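You operate a simulated robot arm through the tools that you are given. There is no shell and no other tool. Be economical: measure what you need, move in short steps, check, and stop when the job is done.

You are at the controls of a simulated two-armed robot. One attempt, no reset.

JOB
Wipe up the spill on the top of the orange-edged table with the grey cloth there and put it back.

The check looks at the end state, three seconds after you hand in, the way a careful person would. Anything else that was tipped, shoved, dropped, spilled or broken makes it a failure. Flat cloth is picked up by pressing the open fingertips on it (5 to 10 N) and closing them slowly along it; thin cloth reads only 2 to 8 mm in the jaws.

ROBOT AND FRAMES
Two 7-joint arms with two-finger parallel grippers on one trunk, on a base that drives. Base frame: it is fixed to the floor where the robot stands at the start and does not move with it; the origin is under the middle of the robot, x ahead of it, y to its left, z up; the surface under the hand at the start is at about z = 740. Lengths are in mm, angles in rad, forces in N, time in s.
The left shoulder is at the start at [62, 196, 1004], the right one opposite. With the tool pointing down near the work surface each hand reaches from about 300 to 720 mm from the robot's upright axis, wherever it stands, measured 20 degrees to its own side. Payload 1.57 kg a hand.
The tool frame of a hand sits at the grasp point between the pads (the TCP): z along the fingers, y along the line on which they close. The tips reach 30 mm beyond it. The gripper opens to 110 mm. The fingers are 24 mm wide and 12 mm thick; the gripper's body (48 by 112 mm) begins 78 mm behind the TCP.
Orientation is that of the tool frame in the base frame, as a unit quaternion [x, y, z, w]. With the fingers straight down and closing along the base's y, the tool's x points along the base's -x, its y along +y and its z along -z.

CONTROLS
- The arms move only by the tool drive_tool. It takes "left_plan", "right_plan" or both (then of equal length, played together; a hand with none holds still); each is a list of rows, each a list of 7 numbers: the shift along the tool's x, y, z in cm, then the turn, a rotation vector about the tool's x, y, z in rad, then the finger opening in cm, from 0 to 11. In form: [[x, y, z, ax, ay, az, jaw], ...]. A call has 1 to 12 rows; each row is the pose to reach, as a shift and turn from the pose commanded when the call began, along the tool's axes at that moment. Rows are played at 5 a second. More than 50 mm and 0.15 rad between two rows, or a gripper value outside its range, and nothing of the call is played. A pose out of reach is approached as far as the arm can. The call stops where the force on the tool passes 40 N (or 10 N more than at its start, if that is more) or the arm is blocked; 0.2 s more then pass. The fingers move at their own pace (about 72 mm/s each) and stop on an object; they squeeze with about 37 N. The grip force told is the motor's: it shows also when the fingers shut on nothing. Time passes only in rows, and 0.2 s behind the last, so rows that repeat a pose let the fingers close. It gives the time, the measured TCP pose, the force on the tool (base axes), the opening and the grip force at its end, in the units of the frame above (readings bear some noise), with the torque about the TCP (base axes, N m) and any sound that the robot's microphone picked up.
- Cameras (640 x 400 px; columns grow to the right, rows downward): "scene" is now at [92.7, -25.4, 1575.3]; the picture's right is [-0.36, -0.93, -0.00], its down [-0.82, 0.32, -0.48] and it looks along [0.45, -0.17, -0.88] (base axes); focal length 272 px, centre (320, 200). "left" rides on the left gripper at [70, -16, -141] in its tool frame; the picture's right is [0.23, 0.97, 0.00], its down [-0.85, 0.20, -0.48] and it looks along [-0.47, 0.11, 0.88] (tool axes); focal length 222 px, centre (320, 200). "right" rides on the right gripper at [70, 16, -141] in its tool frame; the picture's right is [-0.23, 0.97, 0.00], its down [-0.85, -0.20, -0.48] and it looks along [-0.47, -0.11, 0.88] (tool axes); focal length 222 px, centre (320, 200). There is no depth. A picture from a camera that has moved, and an enlarged one, comes with that camera's place and axes in the base frame and with its lens.
- camera(camera): a new picture of that camera. No time passes.
- raise_lower(by): slides the trunk up (or, below 0, down) by that many mm; the arms and the scene camera ride with it, the base frame stays. It gives what a move gives, with no picture.
- base_move(legs): drives the robot by 1 to 6 legs, each [ahead, left, turn to the left] in mm, mm and rad, along the robot's own axes; the way and the turn of a leg run together, so that a leg with both is an arc; at most 1500 mm and 3.142 rad a leg. The arms and the cameras ride along, it lands a little off, and it stops where it bumps. It gives what a move gives.
- turn_head(pan, tilt): turns the head with the scene camera to pan (to the left, within 1.501 rad either way) and tilt (down, from -0.506 to 1.204), counted from straight ahead of the robot. It gives what a move gives.
- enlarge(camera, box): a new picture of the part [left, top, right, bottom] of that camera's present view, enlarged. No time passes.
- hand_in(): hands the job in; it is judged then, once.

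Work in short steps. Places have to be worked out from the pictures, the camera data and where the tool is seen: move nearer, look again, correct. Check each grasp and each placing, and mend what went wrong. You have 120 turns and 88 pictures in all, those below and enlarged ones among them. Open the grippers and draw the arms clear of the work before you hand the job in, unless the task says otherwise; then end with one line.

The tools are called as name(argument=value, ...) on one line, values as JSON. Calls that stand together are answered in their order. drive_tool: Moves the arms, as the interface text tells. Its arguments: {"type":"object","properties":{"left_plan":{"type":"array","items":{"type":"array","items":{"type":"number"}}},"right_plan":{"type":"array","items":{"type":"array","items":{"type":"number"}}}},"required":[]} The other tools are called the same way: raise_lower (by) slides the trunk up or down; base_move (legs) drives the base; turn_head (pan, tilt) turns the head that bears the scene camera; camera (camera) takes a picture; enlarge (camera, box) takes an enlarged picture of a part of a camera's view; hand_in () hands the job in.

At the start:

```text
clock: 0.0
left_position: [474.9, -67.4, 998.4]
left_tool_rot: [0.001, 1.0, 0.001, -0.001]
left_wrist_force: [0.8, -0.6, -0.2]
left_wrist_torque: [0.0, -0.03, -0.01]
left_finger_gap: 109.8
left_gripper_force: 0.0
right_position: [278.5, -354.0, 935.2]
right_tool_rot: [0.0, 1.0, 0.002, -0.001]
right_wrist_force: [0.0, -0.2, -0.5]
right_wrist_torque: [0.04, -0.02, -0.02]
right_finger_gap: 110.1
right_gripper_force: 0.2
trunk travel left (down, up): [-600.0, 390.0]
robot x, y, heading: [0.5, 3.4, -0.003]
head pan, tilt: [-0.368, 1.065]
```

scene: 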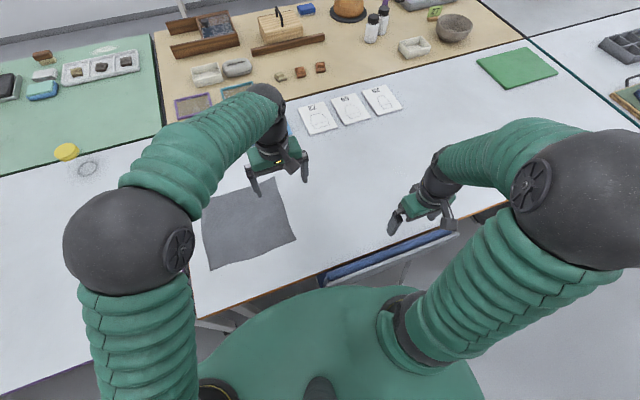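
right: 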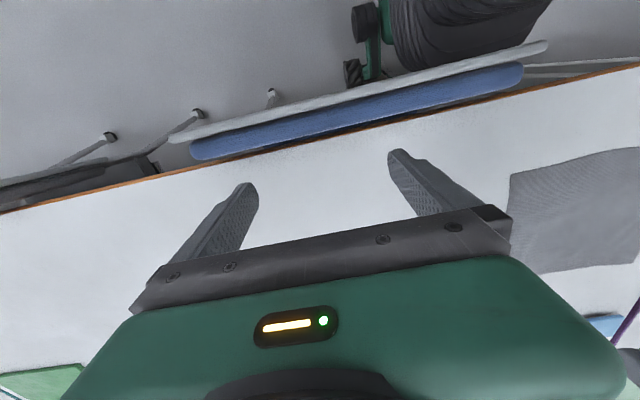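
left: 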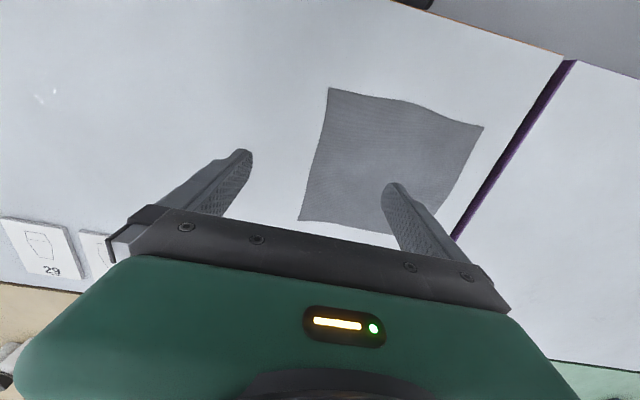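

The grey cloth lies on the orange-edged table ahead of me; the spill isn't obvious, though there are faint highlights in the left picture at about (45,95). I look closer.

enlarge(camera="scene", box=[190, 80, 450, 280])

enlarge(camera="left", box=[0, 40, 320, 240])

```text
2.00 times, centred on (320, 180) of scene
camera zoom: at [92.7, -25.4, 1575.3], right [-0.36, -0.93, 0.0], down [-0.82, 0.32, -0.48], along [0.45, -0.17, -0.88], focal length 544 px, centre (320, 240)
```

zoom: 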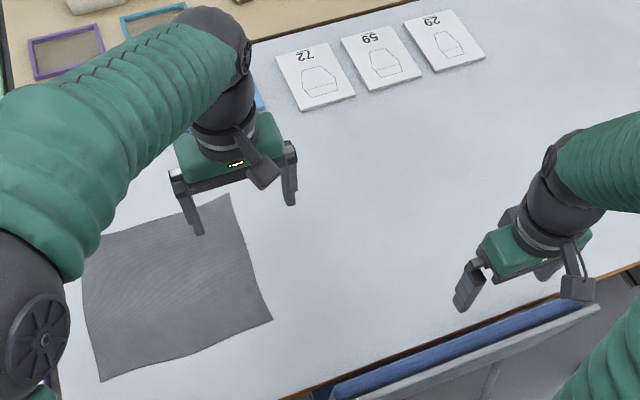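

```text
2.00 times, centred on (160, 140) of left
camera zoom: at [404.1, -85.2, 1139.1], right [-0.23, 0.97, 0.0], down [0.86, 0.2, 0.48], along [0.47, 0.11, -0.88], focal length 444 px, centre (640, 320)
```

zoom: 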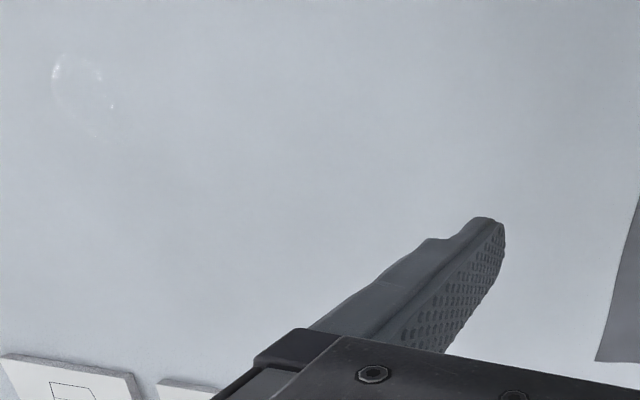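

A clear spill seems to sit near (518, -505) on the orange table. The cloth spans about x 412..675, y -65..210. I bring the right hand's camera above the spill for a closer look.

drive_tool(right_plan=[[-4, -2.5, 0, 0, 0, 0, 11], [-8, -5, 0, 0, 0, 0, 11], [-12, -7.5, 0, 0, 0, 0, 11], [-16, -10, 0, 0, 0, 0, 11], [-18, -11, 0, 0, 0, 0, 11]])

camera(camera="right")

enlarge(camera="scene", box=[0, 80, 200, 220])

```text
clock: 1.2
left_position: [474.6, -67.4, 998.2]
left_tool_rot: [0.0, 1.0, 0.001, 0.0]
left_wrist_force: [0.0, 0.2, 0.3]
left_wrist_torque: [0.02, -0.01, 0.0]
left_finger_gap: 109.9
left_gripper_force: 0.1
right_position: [461.8, -464.0, 934.6]
right_tool_rot: [-0.001, 1.0, 0.001, -0.001]
right_wrist_force: [0.3, -0.1, -0.1]
right_wrist_torque: [-0.01, -0.01, 0.0]
right_finger_gap: 110.0
right_gripper_force: 0.1
trunk travel left (down, up): [-600.0, 390.0]
robot x, y, heading: [-1.8, -2.5, -0.003]
head pan, tilt: [-0.368, 1.065]
```

```text
82 pictures are left
camera right: at [391.5, -447.2, 1077.3], right [0.23, 0.97, 0.0], down [0.86, -0.2, 0.48], along [0.46, -0.11, -0.88], focal length 222 px, centre (320, 200)
```

right: 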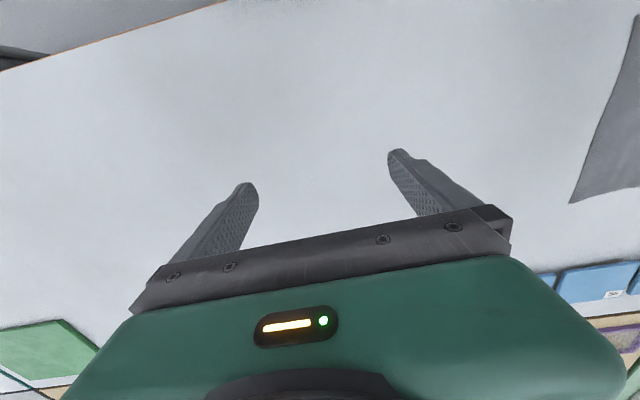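

```text
2.86 times, centred on (100, 150) of scene
camera zoom: at [94.5, -27.2, 1575.2], right [-0.36, -0.93, 0.0], down [-0.82, 0.32, -0.48], along [0.45, -0.17, -0.88], focal length 778 px, centre (949, 343)
```

zoom: 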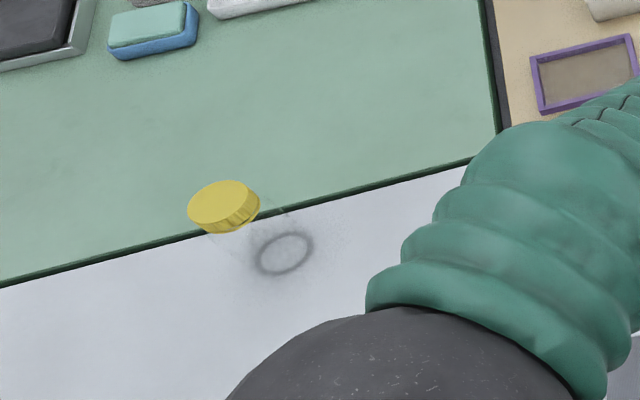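

The ring mark by the yellow lid is past the purple divider, so it's on another table. I zoom in between the fingers for the clear spill.

enlarge(camera="right", box=[200, 90, 440, 240])

enlarge(camera="left", box=[0, 50, 160, 150])

enlarge(camera="scene", box=[340, 120, 460, 220])

```text
2.67 times, centred on (320, 165) of right
camera zoom: at [391.5, -447.2, 1077.3], right [0.23, 0.97, 0.0], down [0.86, -0.2, 0.48], along [0.46, -0.11, -0.88], focal length 592 px, centre (320, 293)
```

zoom: 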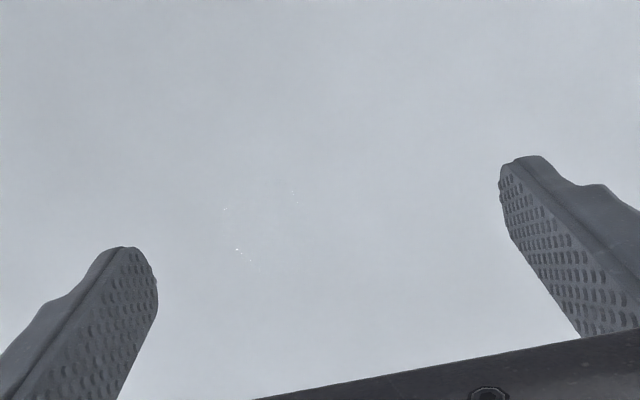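

```text
4.00 times, centred on (80, 100) of left
camera zoom: at [403.8, -85.4, 1139.3], right [-0.23, 0.97, 0.0], down [0.86, 0.2, 0.48], along [0.47, 0.11, -0.88], focal length 888 px, centre (1280, 600)
```

zoom: 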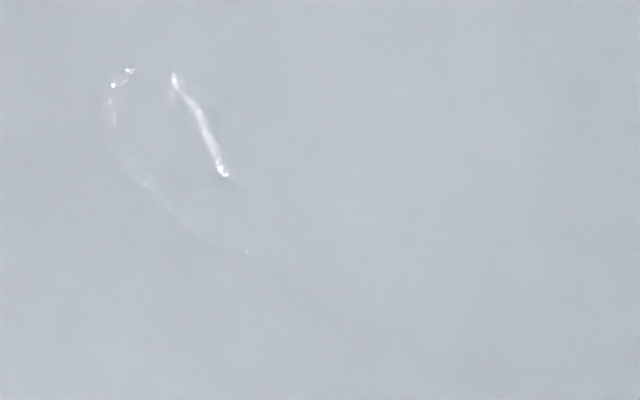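

```text
4.00 times, centred on (400, 170) of scene
camera zoom: at [94.5, -27.2, 1575.2], right [-0.36, -0.93, 0.0], down [-0.82, 0.32, -0.48], along [0.45, -0.17, -0.88], focal length 1089 px, centre (0, 320)
```

zoom: 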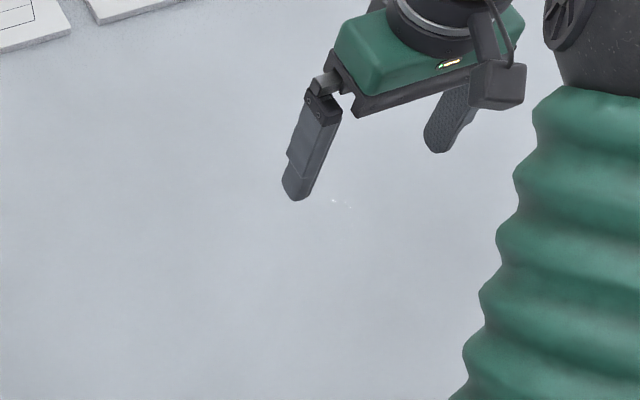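

The spill outline covers roughly x 485..560, y -535..-488. Plan: pinch the cloth's right edge with the right hand, drag it flat over the spill and rub, then drag it home by its left edge. First I move the left hand aside and bring the right one over the cloth's right edge.

drive_tool(left_plan=[[0, 4.5, 0, 0, 0, 0, 11], [0, 9, 0, 0, 0, 0, 11], [0, 13.5, 0, 0, 0, 0, 11], [0, 18, 0, 0, 0, 0, 11], [0, 22.5, 0, 0, 0, 0, 11], [0, 27, 0, 0, 0, 0, 11], [0, 31, 0, 0, 0, 0, 11], [0, 34, 0, 0, 0, 0, 11], [0, 34, 0, 0, 0, 0, 11]], right_plan=[[-1, 4.5, 0, 0, 0, 0, 11], [-2, 9, 0, 0, 0, 0, 10], [-3, 13.5, 0, 0, 0, 0, 9], [-4, 18, 0, 0, 0, 0, 8], [-5, 22.5, 0, 0, 0, 0, 7], [-6, 27, 0, 0, 0, 0, 6], [-7, 31.5, 0, 0, 0, 0, 6], [-7.5, 36, 3, 0, 0, 0, 6], [-7.5, 40, 5, 0, 0, 0, 6]])

camera(camera="right")

camera(camera="scene")

```text
refused: row 8 steps farther than a row can; nothing moved
```

```text
77 pictures are left
camera right: at [391.5, -447.2, 1077.3], right [0.23, 0.97, 0.0], down [0.86, -0.2, 0.48], along [0.46, -0.11, -0.88], focal length 222 px, centre (320, 200)
```

right: 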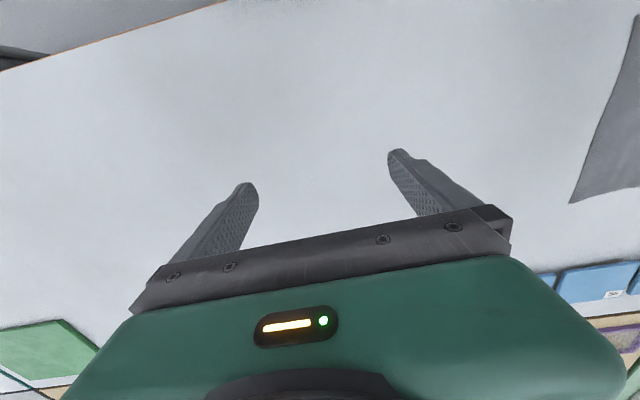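

```text
76 pictures are left
camera scene: at [94.5, -27.2, 1575.2], right [-0.36, -0.93, 0.0], down [-0.82, 0.32, -0.48], along [0.45, -0.17, -0.88], focal length 272 px, centre (320, 200)
```

scene: 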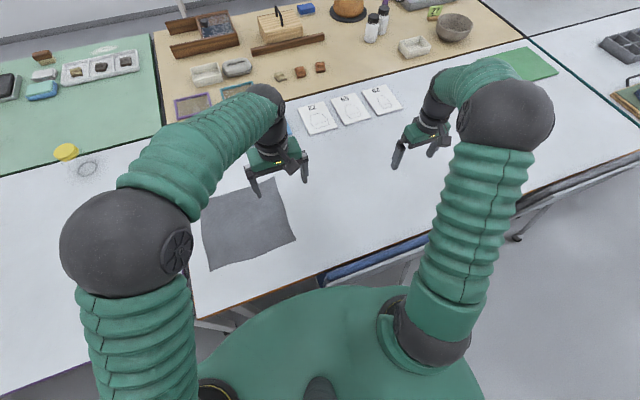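

One row stepped too far, so nothing moved; I repeat with smaller steps.

drive_tool(left_plan=[[0, 4.5, 0, 0, 0, 0, 11], [0, 9, 0, 0, 0, 0, 11], [0, 13.5, 0, 0, 0, 0, 11], [0, 18, 0, 0, 0, 0, 11], [0, 22.5, 0, 0, 0, 0, 11], [0, 27, 0, 0, 0, 0, 11], [0, 31, 0, 0, 0, 0, 11], [0, 34, 0, 0, 0, 0, 11], [0, 34, 0, 0, 0, 0, 11], [0, 34, 0, 0, 0, 0, 11]], right_plan=[[-1, 4.5, 0, 0, 0, 0, 11], [-2, 9, 0, 0, 0, 0, 10], [-3, 13.5, 0, 0, 0, 0, 9], [-4, 18, 0, 0, 0, 0, 8], [-5, 22.5, 0, 0, 0, 0, 7], [-6, 27, 0, 0, 0, 0, 6], [-7, 31.5, 0, 0, 0, 0, 6], [-7.5, 36, 1, 0, 0, 0, 6], [-7.5, 40, 3, 0, 0, 0, 6], [-7.5, 42, 6, 0, 0, 0, 6]])

camera(camera="right")

camera(camera="scene")

```text
clock: 3.4
left_position: [477.1, 275.9, 998.9]
left_tool_rot: [0.0, 1.0, -0.001, 0.0]
left_wrist_force: [-0.3, -0.1, -0.3]
left_wrist_torque: [0.0, 0.02, -0.01]
left_finger_gap: 110.2
left_gripper_force: 0.1
right_position: [534.5, -41.0, 875.5]
right_tool_rot: [-0.001, 1.0, -0.002, -0.001]
right_wrist_force: [1.1, 0.2, -0.6]
right_wrist_torque: [-0.01, 0.03, -0.01]
right_finger_gap: 59.8
right_gripper_force: 0.0
trunk travel left (down, up): [-600.0, 390.0]
robot x, y, heading: [0.9, 1.6, 0.001]
head pan, tilt: [-0.368, 1.065]
```

```text
75 pictures are left
camera right: at [465.2, -23.1, 1016.7], right [0.23, 0.97, 0.0], down [0.86, -0.2, 0.48], along [0.46, -0.11, -0.88], focal length 222 px, centre (320, 200)
```

right: 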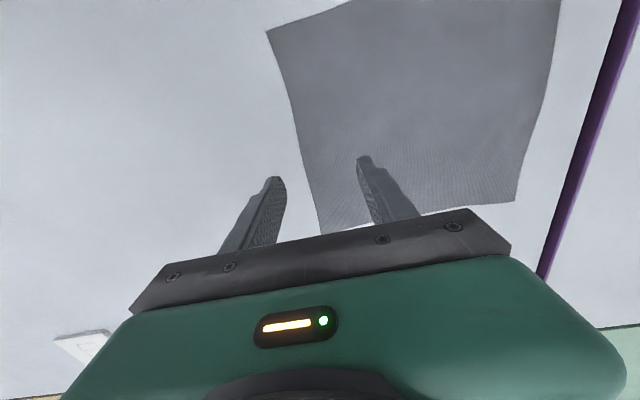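

```text
74 pictures are left
camera scene: at [95.3, -21.2, 1575.2], right [-0.36, -0.93, 0.0], down [-0.82, 0.31, -0.48], along [0.45, -0.18, -0.88], focal length 272 px, centre (320, 200)
```

scene: 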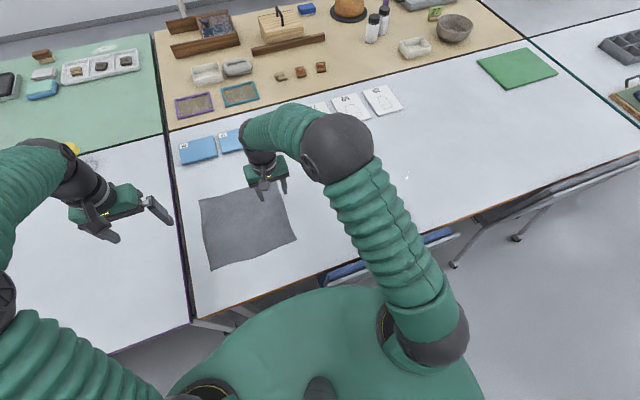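

The cloth's right edge is at y≈-60 near x 535. I shift 23 mm inward so both fingertips land on cloth and descend to just above it.

drive_tool(right_plan=[[0, 1.2, 3, 0, 0, 0, 5], [0, 2.3, 6, 0, 0, 0, 5], [0, 2.3, 8.5, 0, 0, 0, 5], [0, 2.3, 9.5, 0, 0, 0, 5]])

camera(camera="right")

```text
clock: 4.4
left_position: [475.8, 275.3, 999.4]
left_tool_rot: [0.001, 1.0, 0.0, 0.0]
left_wrist_force: [-0.1, -0.4, 0.4]
left_wrist_torque: [-0.05, -0.03, 0.01]
left_finger_gap: 109.9
left_gripper_force: 0.1
right_position: [533.0, -20.3, 777.3]
right_tool_rot: [0.0, 1.0, -0.001, 0.0]
right_wrist_force: [-0.3, -0.8, 0.3]
right_wrist_torque: [0.01, -0.04, 0.02]
right_finger_gap: 50.2
right_gripper_force: 0.0
trunk travel left (down, up): [-600.0, 390.0]
robot x, y, heading: [2.3, -0.0, 0.001]
head pan, tilt: [-0.368, 1.065]
```

```text
73 pictures are left
camera right: at [463.5, -3.4, 920.7], right [0.23, 0.97, 0.0], down [0.86, -0.2, 0.48], along [0.47, -0.11, -0.88], focal length 222 px, centre (320, 200)
```

right: 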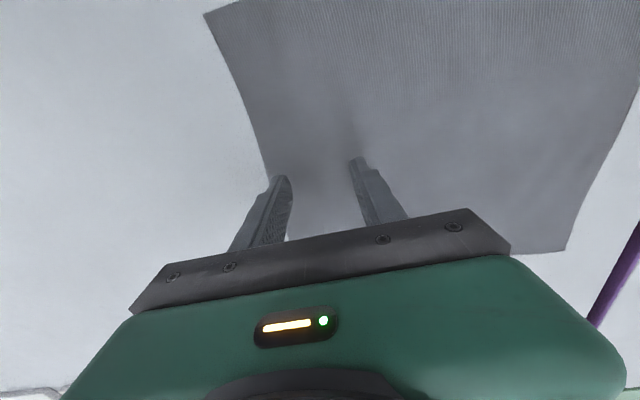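

Both tips are over the cloth. I press down in millimetre steps until about 5–10 N shows.

drive_tool(right_plan=[[0, 0.3, 0.3, 0, 0, 0, 5], [0, 0.3, 0.6, 0, 0, 0, 5], [0, 0.3, 0.7, 0, 0, 0, 5]])

```text
clock: 5.2
left_position: [476.1, 276.0, 997.3]
left_tool_rot: [-0.001, 1.0, 0.0, 0.001]
left_wrist_force: [-0.4, 0.5, -0.3]
left_wrist_torque: [-0.02, -0.02, 0.0]
left_finger_gap: 110.2
left_gripper_force: 0.1
right_position: [532.9, -15.6, 772.6]
right_tool_rot: [0.0, 1.0, -0.001, 0.0]
right_wrist_force: [-0.2, 0.2, 0.0]
right_wrist_torque: [-0.01, 0.01, -0.02]
right_finger_gap: 49.9
right_gripper_force: 0.0
trunk travel left (down, up): [-600.0, 390.0]
robot x, y, heading: [0.6, -2.4, 0.0]
head pan, tilt: [-0.368, 1.065]
```

No contact yet; a few millimetres more.

drive_tool(right_plan=[[0, 0, 0.1, 0, 0, 0, 5], [0, 0, 0.2, 0, 0, 0, 5], [0, 0, 0.3, 0, 0, 0, 5]])

```text
clock: 6.0
left_position: [474.8, 276.1, 999.4]
left_tool_rot: [0.0, 1.0, -0.001, 0.0]
left_wrist_force: [0.1, 0.2, 0.3]
left_wrist_torque: [-0.04, -0.01, 0.02]
left_finger_gap: 110.0
left_gripper_force: 0.1
right_position: [533.1, -15.0, 771.6]
right_tool_rot: [0.0, 1.0, -0.001, 0.001]
right_wrist_force: [-0.3, -0.9, 6.3]
right_wrist_torque: [0.02, 0.03, 0.0]
right_finger_gap: 50.1
right_gripper_force: 0.0
trunk travel left (down, up): [-600.0, 390.0]
robot x, y, heading: [2.6, 1.3, -0.003]
head pan, tilt: [-0.368, 1.065]
```

The press reads 6.3 N, which is in the band. Now I close slowly along the cloth.

drive_tool(right_plan=[[0, 0, 0.02, 0, 0, 0, 4.5], [0, 0, 0.03, 0, 0, 0, 4], [0, 0, 0.03, 0, 0, 0, 3.5], [0, 0, 0.03, 0, 0, 0, 3], [0, 0, 0.03, 0, 0, 0, 2.5], [0, 0, 0.03, 0, 0, 0, 2], [0, 0, 0.03, 0, 0, 0, 1.5], [0, 0, 0.03, 0, 0, 0, 1], [0, 0, 0.03, 0, 0, 0, 0.5], [0, 0, 0.03, 0, 0, 0, 0], [0, 0, 0.03, 0, 0, 0, 0], [0, 0, 0.03, 0, 0, 0, 0]])

camera(camera="right")

```text
clock: 8.6
left_position: [474.2, 275.6, 999.6]
left_tool_rot: [0.001, 1.0, -0.001, 0.0]
left_wrist_force: [0.5, 0.0, 0.7]
left_wrist_torque: [0.02, -0.04, 0.01]
left_finger_gap: 109.8
left_gripper_force: 0.2
right_position: [533.6, -16.4, 771.2]
right_tool_rot: [-0.001, 1.0, -0.001, 0.002]
right_wrist_force: [0.1, -2.4, 17.8]
right_wrist_torque: [-0.08, 0.03, -0.02]
right_finger_gap: 1.8
right_gripper_force: 23.6
trunk travel left (down, up): [-600.0, 390.0]
robot x, y, heading: [-4.6, -0.1, 0.002]
head pan, tilt: [-0.368, 1.065]
```

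```text
72 pictures are left
camera right: at [463.3, 1.0, 913.5], right [0.23, 0.97, 0.0], down [0.85, -0.2, 0.48], along [0.47, -0.11, -0.88], focal length 222 px, centre (320, 200)
```

right: 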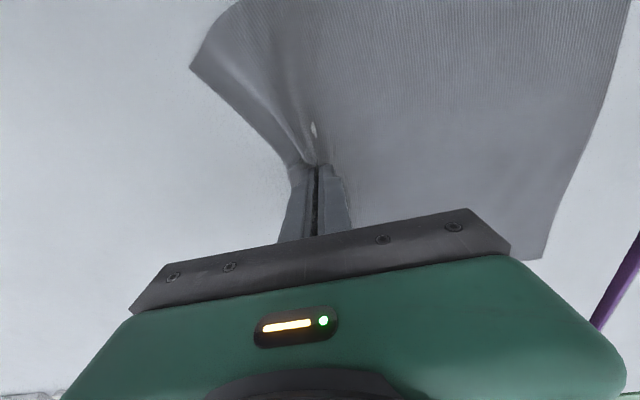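

The cloth is gathered and the gap reads 1.8 mm. I test the grip with a 10 mm lift and a 50 mm pull toward the spill.

drive_tool(right_plan=[[0, 0, -0.5, 0, 0, 0, 0], [0, 0, -1.0, 0, 0, 0, 0], [0, -2.5, -1.0, 0, 0, 0, 0], [0, -5, -1.0, 0, 0, 0, 0]])

camera(camera="right")

```text
clock: 9.6
left_position: [476.3, 274.4, 999.9]
left_tool_rot: [0.001, 1.0, 0.0, 0.001]
left_wrist_force: [-0.1, -0.1, -0.7]
left_wrist_torque: [0.01, 0.02, 0.01]
left_finger_gap: 110.2
left_gripper_force: 0.1
right_position: [534.1, -67.1, 780.0]
right_tool_rot: [0.0, 1.0, 0.0, -0.001]
right_wrist_force: [0.3, 0.4, -0.1]
right_wrist_torque: [-0.01, -0.05, 0.0]
right_finger_gap: 2.0
right_gripper_force: 24.0
trunk travel left (down, up): [-600.0, 390.0]
robot x, y, heading: [0.2, -1.5, 0.001]
head pan, tilt: [-0.368, 1.065]
```

```text
71 pictures are left
camera right: at [464.4, -50.1, 923.6], right [0.23, 0.97, 0.0], down [0.86, -0.2, 0.48], along [0.47, -0.11, -0.88], focal length 222 px, centre (320, 200)
```

right: 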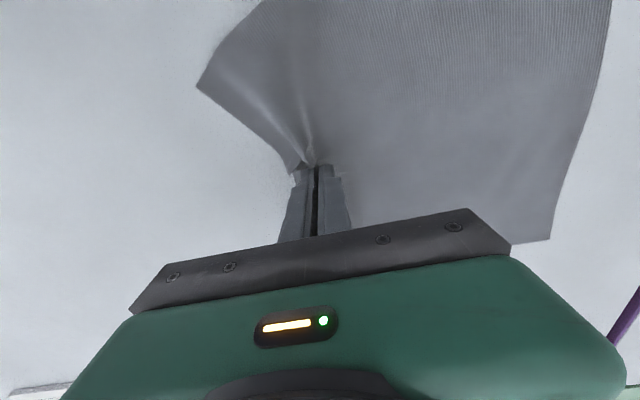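

The cloth follows. I drag on to y≈-440, just short of the spill.

drive_tool(right_plan=[[0, -3.5, 0, 0, 0, 0, 0], [0, -7, 0, 0, 0, 0, 0], [0, -10.5, 0, 0, 0, 0, 0], [0, -14, 0, 0, 0, 0, 0], [0.2, -17.5, 0, 0, 0, 0, 0], [0.4, -21, 0, 0, 0, 0, 0], [0.6, -24.5, 0, 0, 0, 0, 0], [0.8, -28, 0, 0, 0, 0, 0], [1, -31.5, 0, 0, 0, 0, 0], [1, -35, 0, 0, 0, 0, 0], [1, -37, 0, 0, 0, 0, 0]])

camera(camera="right")

camera(camera="scene")

```text
clock: 12.0
left_position: [474.7, 274.4, 999.1]
left_tool_rot: [0.0, 1.0, 0.0, 0.0]
left_wrist_force: [-0.4, -0.3, -1.5]
left_wrist_torque: [-0.02, 0.03, -0.03]
left_finger_gap: 110.2
left_gripper_force: 0.1
right_position: [524.7, -437.0, 780.7]
right_tool_rot: [0.0, 1.0, 0.001, -0.001]
right_wrist_force: [0.5, -1.1, -0.4]
right_wrist_torque: [0.02, 0.01, -0.01]
right_finger_gap: 2.0
right_gripper_force: 23.5
trunk travel left (down, up): [-600.0, 390.0]
robot x, y, heading: [0.2, -0.3, -0.002]
head pan, tilt: [-0.368, 1.065]
```

```text
70 pictures are left
camera right: at [455.2, -419.6, 922.5], right [0.23, 0.97, 0.0], down [0.86, -0.2, 0.48], along [0.47, -0.11, -0.88], focal length 222 px, centre (320, 200)
```

right: 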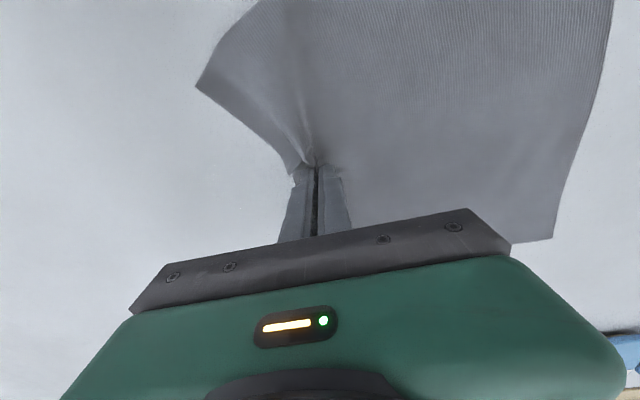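

```text
69 pictures are left
camera scene: at [94.2, -25.2, 1575.2], right [-0.36, -0.93, 0.0], down [-0.82, 0.32, -0.48], along [0.45, -0.17, -0.88], focal length 272 px, centre (320, 200)
```

scene: 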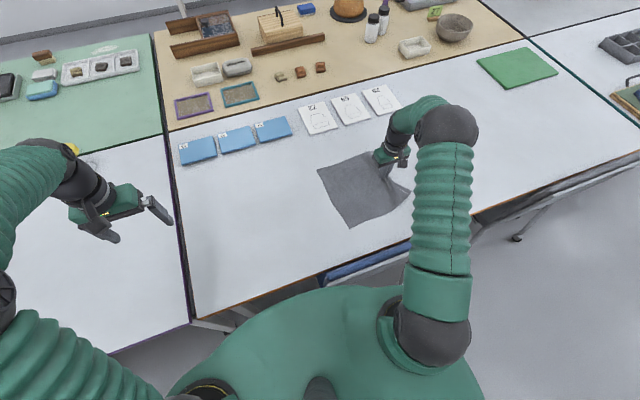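

Dragging works well. Now I press lightly and rub forward over the spill to y≈-557.

drive_tool(right_plan=[[0, 0, 0.6, 0, 0, 0, 0], [0, 0, 0.95, 0, 0, 0, 0], [0, -2, 0.95, 0, 0, 0, 0], [0, -4, 0.95, 0, 0, 0, 0], [0, -6, 0.95, 0, 0, 0, 0], [0, -8, 0.95, 0, 0, 0, 0], [0, -10, 0.95, 0, 0, 0, 0], [0, -12, 0.95, 0, 0, 0, 0]])

camera(camera="right")

```text
clock: 13.8
left_position: [475.5, 274.7, 999.6]
left_tool_rot: [0.0, 1.0, -0.001, 0.0]
left_wrist_force: [0.6, 0.4, 0.7]
left_wrist_torque: [0.0, 0.01, -0.04]
left_finger_gap: 109.7
left_gripper_force: 0.0
right_position: [524.4, -558.2, 771.3]
right_tool_rot: [0.0, 1.0, 0.0, -0.001]
right_wrist_force: [0.0, 2.1, 4.7]
right_wrist_torque: [0.08, -0.01, 0.02]
right_finger_gap: 2.1
right_gripper_force: 23.7
trunk travel left (down, up): [-600.0, 390.0]
robot x, y, heading: [1.4, 0.4, -0.001]
head pan, tilt: [-0.368, 1.065]
```

```text
68 pictures are left
camera right: at [455.2, -541.8, 913.7], right [0.23, 0.97, 0.0], down [0.85, -0.2, 0.48], along [0.47, -0.11, -0.88], focal length 222 px, centre (320, 200)
```

right: 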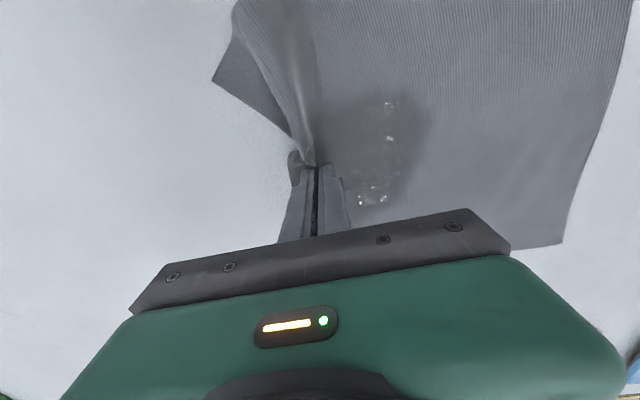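

The cloth darkens where it soaks up the liquid. I wiggle it sideways by ±35 mm while pressed to spread the wiping.

drive_tool(right_plan=[[2, 0, 0, 0, 0, 0, 0], [3.5, 0, 0, 0, 0, 0, 0], [1.5, 0, 0, 0, 0, 0, 0], [-0.5, 0, 0, 0, 0, 0, 0], [-2.5, 0, 0, 0, 0, 0, 0], [-3.5, 0, 0, 0, 0, 0, 0], [-1.5, 0, 0, 0, 0, 0, 0], [0.5, 0, 0, 0, 0, 0, 0], [0, 0, 0, 0, 0, 0, 0]])

camera(camera="right")

```text
clock: 15.8
left_position: [475.5, 275.6, 998.8]
left_tool_rot: [0.0, 1.0, 0.0, 0.0]
left_wrist_force: [-0.8, 0.9, -0.4]
left_wrist_torque: [0.0, 0.01, 0.04]
left_finger_gap: 110.0
left_gripper_force: 0.0
right_position: [523.1, -554.2, 771.9]
right_tool_rot: [-0.001, 1.0, -0.001, 0.001]
right_wrist_force: [-1.6, -0.4, 5.2]
right_wrist_torque: [-0.02, 0.07, 0.0]
right_finger_gap: 2.0
right_gripper_force: 24.1
trunk travel left (down, up): [-600.0, 390.0]
robot x, y, heading: [1.6, -1.7, 0.002]
head pan, tilt: [-0.368, 1.065]
```

```text
67 pictures are left
camera right: at [453.5, -538.1, 913.8], right [0.23, 0.97, 0.0], down [0.86, -0.2, 0.48], along [0.47, -0.11, -0.88], focal length 222 px, centre (320, 200)
```

right: 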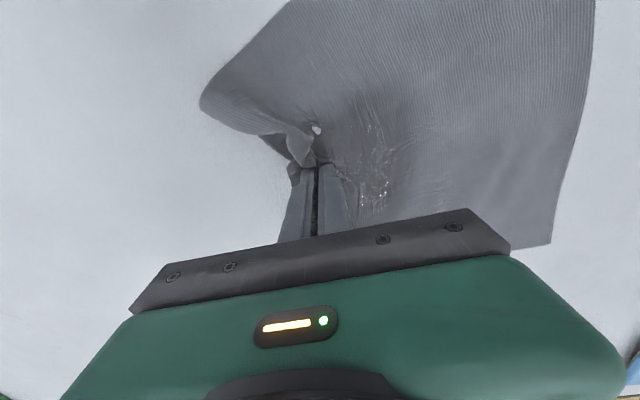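

I make pressed passes beside the first: lift slightly, go back to y≈-460, and wipe along x≈500, then x≈545.

drive_tool(right_plan=[[0, 0, -2, 0, 0, 0, 0], [0, 4, -3, 0, 0, 0, 0], [1, 7, -3, 0, 0, 0, 0], [2.5, 9.5, -2, 0, 0, 0, 0], [2.5, 9.5, 0, 0, 0, 0, 0], [2.5, 7.5, 0.05, 0, 0, 0, 0], [2.5, 5.5, 0.05, 0, 0, 0, 0], [2.5, 3.5, 0.05, 0, 0, 0, 0], [2.5, 1.5, 0.05, 0, 0, 0, 0], [2.5, -0.5, 0.05, 0, 0, 0, 0]])

camera(camera="right")

```text
clock: 18.0
left_position: [475.4, 277.9, 1000.1]
left_tool_rot: [0.0, 1.0, -0.001, 0.0]
left_wrist_force: [0.2, -0.1, 0.8]
left_wrist_torque: [-0.01, -0.02, 0.02]
left_finger_gap: 109.9
left_gripper_force: 0.0
right_position: [495.5, -559.9, 772.0]
right_tool_rot: [0.0, 1.0, 0.0, 0.0]
right_wrist_force: [0.8, 5.0, 14.8]
right_wrist_torque: [0.12, -0.12, 0.07]
right_finger_gap: 2.2
right_gripper_force: 23.2
trunk travel left (down, up): [-600.0, 390.0]
robot x, y, heading: [-2.9, 0.5, 0.001]
head pan, tilt: [-0.368, 1.065]
```

```text
66 pictures are left
camera right: at [426.2, -543.5, 914.6], right [0.23, 0.97, 0.0], down [0.85, -0.2, 0.48], along [0.47, -0.11, -0.88], focal length 222 px, centre (320, 200)
```

right: 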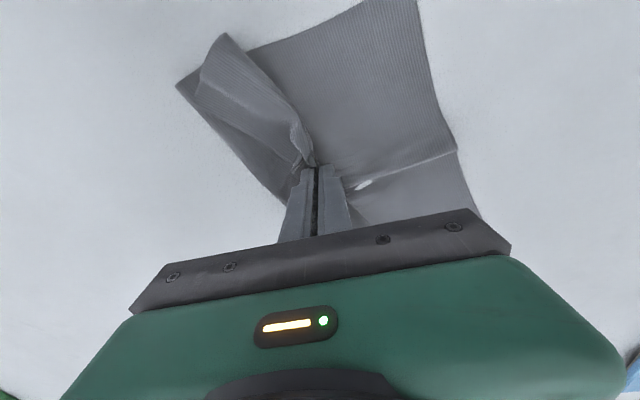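

The cloth has a fold now but is still wiping. Next comes a pass at x≈545.

drive_tool(right_plan=[[0, 0, -2, 0, 0, 0, 0], [-1.5, 4, -3, 0, 0, 0, 0], [-3, 7, -3, 0, 0, 0, 0], [-5.2, 10, -2, 0, 0, 0, 0], [-5.2, 10, -0.05, 0, 0, 0, 0], [-5.2, 8, 0, 0, 0, 0, 0], [-5.2, 6, 0, 0, 0, 0, 0], [-5.2, 4, 0, 0, 0, 0, 0], [-5.2, 2, 0, 0, 0, 0, 0], [-5.2, 0, 0, 0, 0, 0, 0]])

camera(camera="right")

```text
clock: 20.2
left_position: [473.2, 275.9, 999.8]
left_tool_rot: [0.0, 1.0, -0.002, 0.001]
left_wrist_force: [0.4, -1.0, -0.2]
left_wrist_torque: [0.0, 0.0, 0.0]
left_finger_gap: 110.1
left_gripper_force: 0.0
right_position: [550.0, -561.8, 771.4]
right_tool_rot: [-0.001, 1.0, -0.001, 0.001]
right_wrist_force: [0.9, 3.3, 16.1]
right_wrist_torque: [0.06, -0.02, 0.01]
right_finger_gap: 2.0
right_gripper_force: 23.9
trunk travel left (down, up): [-600.0, 390.0]
robot x, y, heading: [1.4, -0.1, -0.002]
head pan, tilt: [-0.368, 1.065]
```

```text
65 pictures are left
camera right: at [480.4, -545.0, 914.1], right [0.23, 0.97, 0.0], down [0.85, -0.2, 0.48], along [0.47, -0.11, -0.88], focal length 222 px, centre (320, 200)
```

right: 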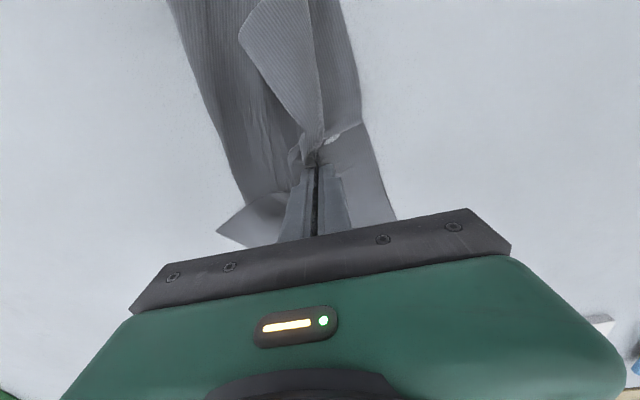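

The cloth is getting bunched. I lift it clear (it hangs about 240 mm) and inspect the table where the spill was.

drive_tool(right_plan=[[0, 2, -4, 0, 0, 0, 0], [0, 4, -8, 0, 0, 0, 0], [0, 6, -12, 0, 0, 0, 0], [0, 9, -15, 0, 0, 0, 0], [0, 12, -18, 0, 0, 0, 0], [0, 15, -21, 0, 0, 0, 0], [0, 18, -24, 0, 0, 0, 0], [0, 22, -26, 0, 0, 0, 0], [0, 26, -28, 0, 0, 0, 0], [0, 30, -28, 0, 0, 0, 0], [0, 30, -28, 0, 0, 0, 0]])

camera(camera="right")

camera(camera="scene")

enlarge(camera="scene", box=[360, 130, 460, 210])

```text
clock: 22.6
left_position: [475.6, 275.4, 998.4]
left_tool_rot: [0.0, 1.0, 0.0, -0.001]
left_wrist_force: [0.5, 0.3, -0.8]
left_wrist_torque: [0.0, 0.01, 0.02]
left_finger_gap: 109.8
left_gripper_force: 0.1
right_position: [547.9, -262.7, 1050.7]
right_tool_rot: [0.0, 1.0, 0.0, 0.0]
right_wrist_force: [0.0, 0.0, -0.1]
right_wrist_torque: [0.01, -0.03, 0.0]
right_finger_gap: 2.1
right_gripper_force: 23.6
trunk travel left (down, up): [-600.0, 390.0]
robot x, y, heading: [-0.3, -0.9, 0.0]
head pan, tilt: [-0.368, 1.065]
```

```text
64 pictures are left
camera right: at [478.3, -246.1, 1193.2], right [0.23, 0.97, 0.0], down [0.86, -0.2, 0.48], along [0.47, -0.11, -0.88], focal length 222 px, centre (320, 200)
```

right: 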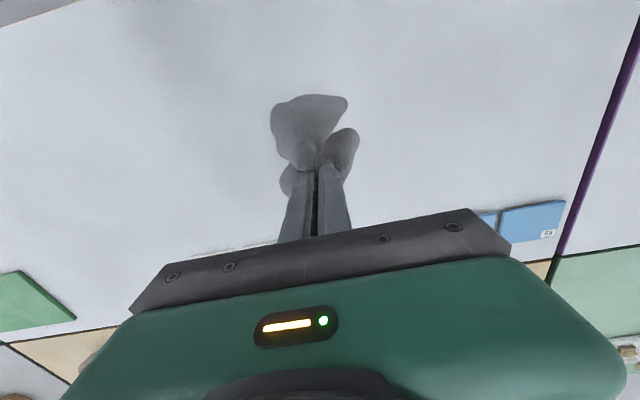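

```text
63 pictures are left
camera scene: at [93.9, -23.1, 1575.2], right [-0.36, -0.93, 0.0], down [-0.82, 0.31, -0.48], along [0.45, -0.17, -0.88], focal length 272 px, centre (320, 200)
```

scene: 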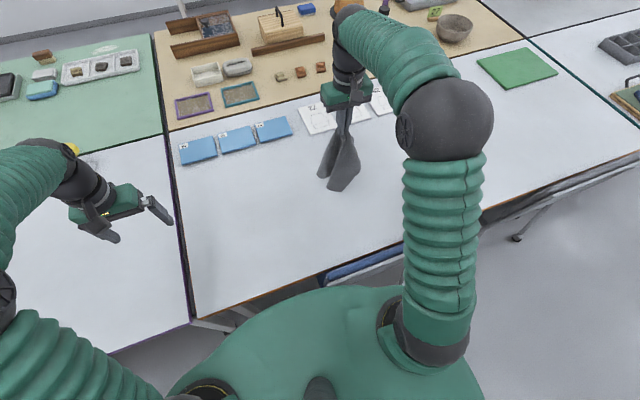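

```text
5.00 times, centred on (410, 170) of scene
camera zoom: at [93.9, -23.1, 1575.2], right [-0.36, -0.93, 0.0], down [-0.82, 0.31, -0.48], along [0.45, -0.17, -0.88], focal length 1361 px, centre (-130, 350)
```

zoom: 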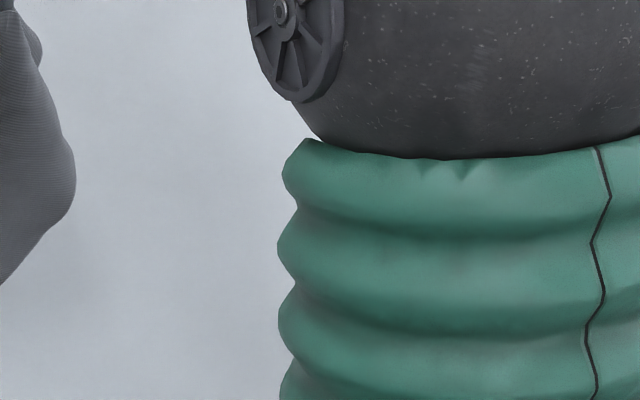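

I enlarge the right view around the spill spot, predicted at (198,137).

enlarge(camera="right", box=[110, 80, 270, 200])

```text
3.33 times, centred on (190, 140) of right
camera zoom: at [478.3, -246.1, 1193.2], right [0.23, 0.97, 0.0], down [0.86, -0.2, 0.48], along [0.47, -0.11, -0.88], focal length 740 px, centre (753, 400)
```

zoom: 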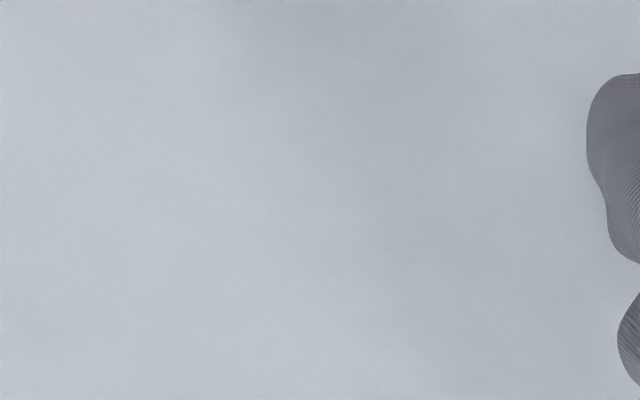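

No trace visible from here. I carry the cloth toward home, with the left hand moving farther aside, so the scene camera can see the spill spot unobstructed.

drive_tool(left_plan=[[0, 4, 0, 0, 0, 0, 11], [0, 8, 0, 0, 0, 0, 11], [0, 12, 0, 0, 0, 0, 11], [0, 15, 0, 0, 0, 0, 11], [0, 15, 0, 0, 0, 0, 11], [0, 15, 0, 0, 0, 0, 11], [0, 15, 0, 0, 0, 0, 11], [0, 15, 0, 0, 0, 0, 11], [0, 15, 0, 0, 0, 0, 11], [0, 15, 0, 0, 0, 0, 11]], right_plan=[[0, 3, 0, 0, 0, 0, 0], [0, 7, 0, 0, 0, 0, 0], [0, 11, 0, 0, 0, 0, 0], [0, 15, 0, 0, 0, 0, 0], [0, 19.5, 0, 0, 0, 0, 0], [0, 24, 0, 0, 0, 0, 0], [0, 28.5, 0, 0, 0, 0, 0], [0, 33, 0, 0, 0, 0, 0], [0, 37.5, 0, 0, 0, 0, 0], [0, 40, 0, 0, 0, 0, 0]])

camera(camera="scene")

enlarge(camera="scene", box=[360, 130, 460, 210])

```text
clock: 24.8
left_position: [476.4, 422.8, 1001.2]
left_tool_rot: [0.0, 1.0, 0.0, -0.002]
left_wrist_force: [-0.2, -0.6, -0.2]
left_wrist_torque: [0.0, 0.03, 0.0]
left_finger_gap: 109.7
left_gripper_force: 0.1
right_position: [561.2, 124.0, 1063.7]
right_tool_rot: [0.017, 1.0, 0.005, 0.005]
right_wrist_force: [-0.2, -0.9, -1.1]
right_wrist_torque: [-0.02, -0.01, 0.03]
right_finger_gap: 2.2
right_gripper_force: 23.8
trunk travel left (down, up): [-600.0, 390.0]
robot x, y, heading: [-0.8, 2.2, -0.002]
head pan, tilt: [-0.368, 1.065]
```

```text
60 pictures are left
camera scene: at [95.1, -19.8, 1579.9], right [-0.36, -0.93, 0.0], down [-0.82, 0.31, -0.48], along [0.45, -0.18, -0.88], focal length 272 px, centre (320, 200)
```

scene: 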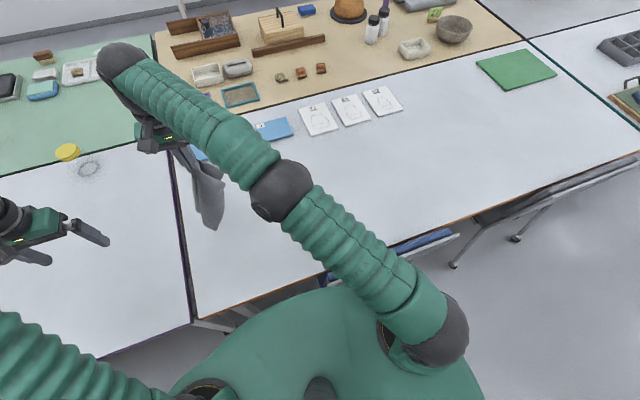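

```text
5.00 times, centred on (410, 170) of scene
camera zoom: at [95.1, -19.8, 1579.9], right [-0.36, -0.93, 0.0], down [-0.82, 0.31, -0.48], along [0.45, -0.18, -0.88], focal length 1361 px, centre (-130, 350)
```

zoom: 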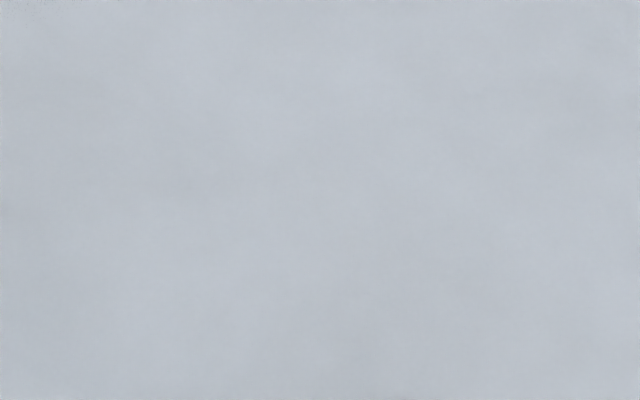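

The highlight is gone from the spot it showed in, so the spill appears wiped. Now I lower the hanging cloth near its home until its bottom edge touches, then lay it toward -y.

drive_tool(right_plan=[[0, 1, 3, 0, 0, 0, 0], [0, 2.5, 6, 0, 0, 0, 0], [0, 4.5, 8, 0, 0, 0, 0], [0, 6, 8.5, 0, 0, 0, 0], [0, 6, 8.5, 0, 0, 0, 0]])

camera(camera="left")

camera(camera="scene")

```text
clock: 25.8
left_position: [474.1, 422.7, 995.4]
left_tool_rot: [0.001, 1.0, -0.001, 0.0]
left_wrist_force: [0.3, -0.7, 0.5]
left_wrist_torque: [0.03, 0.0, 0.0]
left_finger_gap: 110.2
left_gripper_force: 0.1
right_position: [598.1, 107.4, 979.0]
right_tool_rot: [0.078, 0.997, 0.005, 0.011]
right_wrist_force: [0.6, 0.0, -0.8]
right_wrist_torque: [0.0, -0.02, 0.04]
right_finger_gap: 1.9
right_gripper_force: 24.3
right hand out of reach, approached as far as the arm can: row 3, 4, 5
trunk travel left (down, up): [-600.0, 390.0]
robot x, y, heading: [-1.9, -0.8, -0.001]
head pan, tilt: [-0.368, 1.065]
stopped in row 5 (right hand): the arm was blocked; the commanded pose is now the measured one
```

```text
58 pictures are left
camera left: at [404.0, 403.8, 1136.9], right [-0.23, 0.97, 0.0], down [0.85, 0.2, 0.48], along [0.47, 0.11, -0.88], focal length 222 px, centre (320, 200)
```

left: 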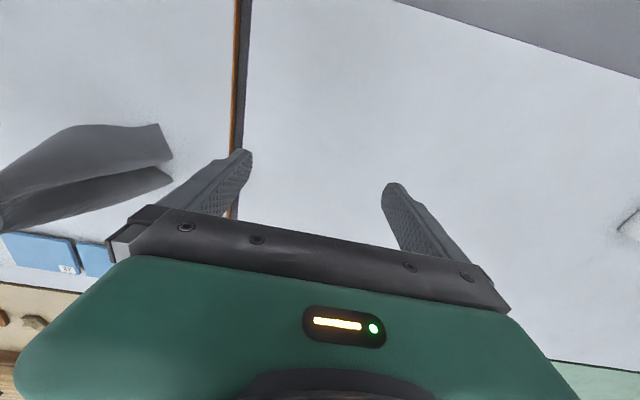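

```text
57 pictures are left
camera scene: at [94.4, -20.9, 1572.9], right [-0.36, -0.93, 0.0], down [-0.82, 0.31, -0.48], along [0.45, -0.18, -0.88], focal length 272 px, centre (320, 200)
```

scene: 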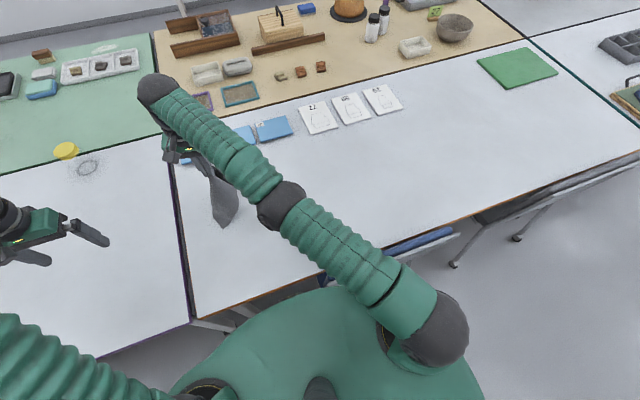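

The right arm is at its reach limit there. I lay the cloth down in an arc toward y≈-105, undoing the small wrist twist; afterwards I'll pull it back left by its left edge.

drive_tool(right_plan=[[0.5, -2, 1, 0, 0, -0.03, 0], [1, -5, 3, 0, 0, -0.06, 0], [1.4, -8, 5.5, 0, 0, -0.09, 0], [1.8, -11, 8, 0, 0, -0.12, 0], [2.1, -14, 11, 0, 0, -0.156, 0], [2.4, -17, 14, 0, 0, -0.156, 0], [2.4, -19.5, 17, 0, 0, -0.156, 0], [2.4, -21.8, 19, 0, 0, -0.156, 0]])

camera(camera="scene")

camera(camera="right")

```text
clock: 27.6
left_position: [472.7, 421.7, 999.2]
left_tool_rot: [0.0, 1.0, 0.0, 0.001]
left_wrist_force: [0.2, 0.8, 0.8]
left_wrist_torque: [0.01, 0.01, 0.06]
left_finger_gap: 110.0
left_gripper_force: 0.0
right_position: [666.4, -63.8, 771.2]
right_tool_rot: [-0.004, 1.0, 0.004, 0.01]
right_wrist_force: [2.1, 2.2, 12.0]
right_wrist_torque: [0.18, -0.04, -0.08]
right_finger_gap: 2.0
right_gripper_force: 23.1
right hand out of reach, approached as far as the arm can: row 1, 2, 3, 4, 5, 6, 7, 8
trunk travel left (down, up): [-600.0, 390.0]
robot x, y, heading: [-0.5, -0.7, -0.001]
head pan, tilt: [-0.368, 1.065]
```

```text
56 pictures are left
camera scene: at [91.3, -21.5, 1575.9], right [-0.36, -0.93, 0.0], down [-0.82, 0.31, -0.48], along [0.45, -0.18, -0.87], focal length 272 px, centre (320, 200)
```

scene: 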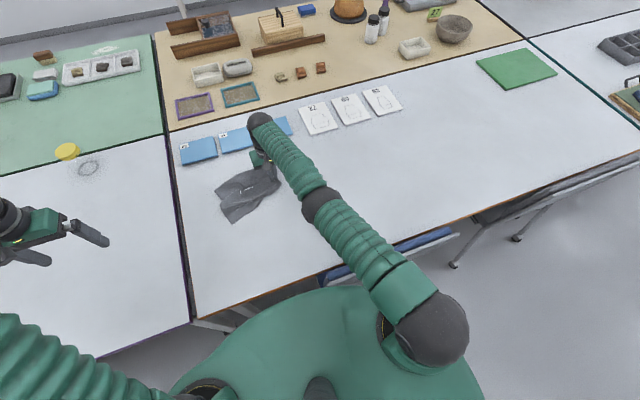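

```text
55 pictures are left
camera right: at [593.5, -48.2, 913.4], right [0.22, 0.98, 0.01], down [0.85, -0.2, 0.49], along [0.48, -0.1, -0.87], focal length 222 px, centre (320, 200)
```

right: 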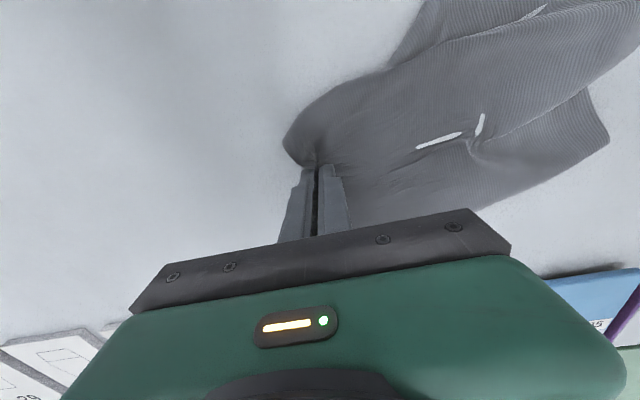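

The cloth lies crumpled near home, but the arm ended at (666,-64), off target, in an awkward posture. I lift slightly and ease back to see how it tracks.

drive_tool(right_plan=[[0, 0, -1.5, 0, 0, 0, 0], [1, -1, -2, 0, 0, 0, 0]])

```text
clock: 28.2
left_position: [474.9, 421.4, 999.4]
left_tool_rot: [0.0, 1.0, -0.001, 0.002]
left_wrist_force: [0.0, 0.3, 0.5]
left_wrist_torque: [0.0, 0.0, -0.05]
left_finger_gap: 109.9
left_gripper_force: 0.1
right_position: [670.6, -74.8, 785.4]
right_tool_rot: [-0.004, 1.0, 0.003, 0.008]
right_wrist_force: [-0.1, -0.4, 0.0]
right_wrist_torque: [0.02, 0.0, 0.02]
right_finger_gap: 1.9
right_gripper_force: 23.4
right hand out of reach, approached as far as the arm can: row 1, 2
trunk travel left (down, up): [-600.0, 390.0]
robot x, y, heading: [0.3, 0.2, -0.0]
head pan, tilt: [-0.368, 1.065]
```

It can't fold inward here; I move it toward -y and up, where it worked before, dragging gently.

drive_tool(right_plan=[[0, -3, -1, 0, 0, 0, 0], [0, -6, -1, 0, 0, 0, 0], [0, -9, -1, 0, 0, 0, 0]])

camera(camera="scene")

```text
clock: 29.0
left_position: [474.8, 420.9, 999.3]
left_tool_rot: [0.0, 1.0, 0.0, 0.001]
left_wrist_force: [0.8, 0.6, -0.9]
left_wrist_torque: [0.04, -0.02, -0.01]
left_finger_gap: 109.9
left_gripper_force: 0.0
right_position: [684.0, -168.6, 795.2]
right_tool_rot: [-0.004, 1.0, 0.004, 0.007]
right_wrist_force: [-1.0, -0.8, 1.0]
right_wrist_torque: [0.0, -0.01, 0.01]
right_finger_gap: 2.2
right_gripper_force: 23.8
right hand out of reach, approached as far as the arm can: row 1, 2, 3
trunk travel left (down, up): [-600.0, 390.0]
robot x, y, heading: [-0.8, 2.7, 0.004]
head pan, tilt: [-0.368, 1.065]
```

```text
54 pictures are left
camera scene: at [94.9, -23.3, 1575.2], right [-0.36, -0.93, 0.0], down [-0.82, 0.31, -0.48], along [0.45, -0.17, -0.88], focal length 272 px, centre (320, 200)
```

scene: 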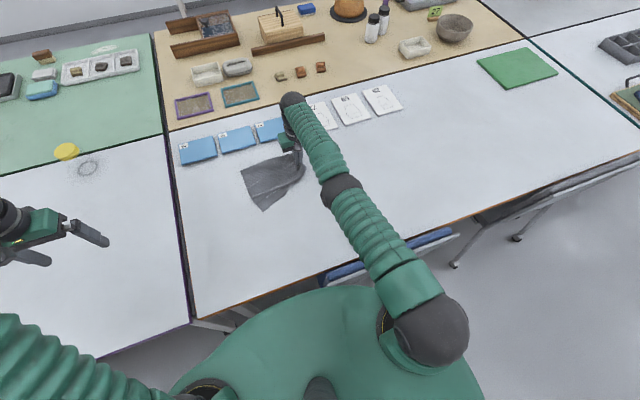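

y tracks fine but x stays at full stretch. I command a larger pull toward the robot to unstretch the elbow.

drive_tool(right_plan=[[3, 0, 0, 0, 0, 0, 0], [6, 0, 0, 0, 0, 0, 0], [9, 0, 0, 0, 0, 0, 0]])

```text
clock: 29.8
left_position: [475.1, 421.1, 998.4]
left_tool_rot: [0.0, 1.0, 0.0, 0.0]
left_wrist_force: [-0.3, 0.4, 0.1]
left_wrist_torque: [-0.01, -0.01, 0.0]
left_finger_gap: 110.2
left_gripper_force: 0.1
right_position: [682.8, -165.9, 785.8]
right_tool_rot: [-0.003, 1.0, 0.003, 0.009]
right_wrist_force: [-0.8, -0.1, -0.2]
right_wrist_torque: [-0.02, -0.01, 0.01]
right_finger_gap: 2.1
right_gripper_force: 23.5
right hand out of reach, approached as far as the arm can: row 1, 2, 3
trunk travel left (down, up): [-600.0, 390.0]
robot x, y, heading: [-1.8, -3.9, 0.001]
head pan, tilt: [-0.368, 1.065]
```

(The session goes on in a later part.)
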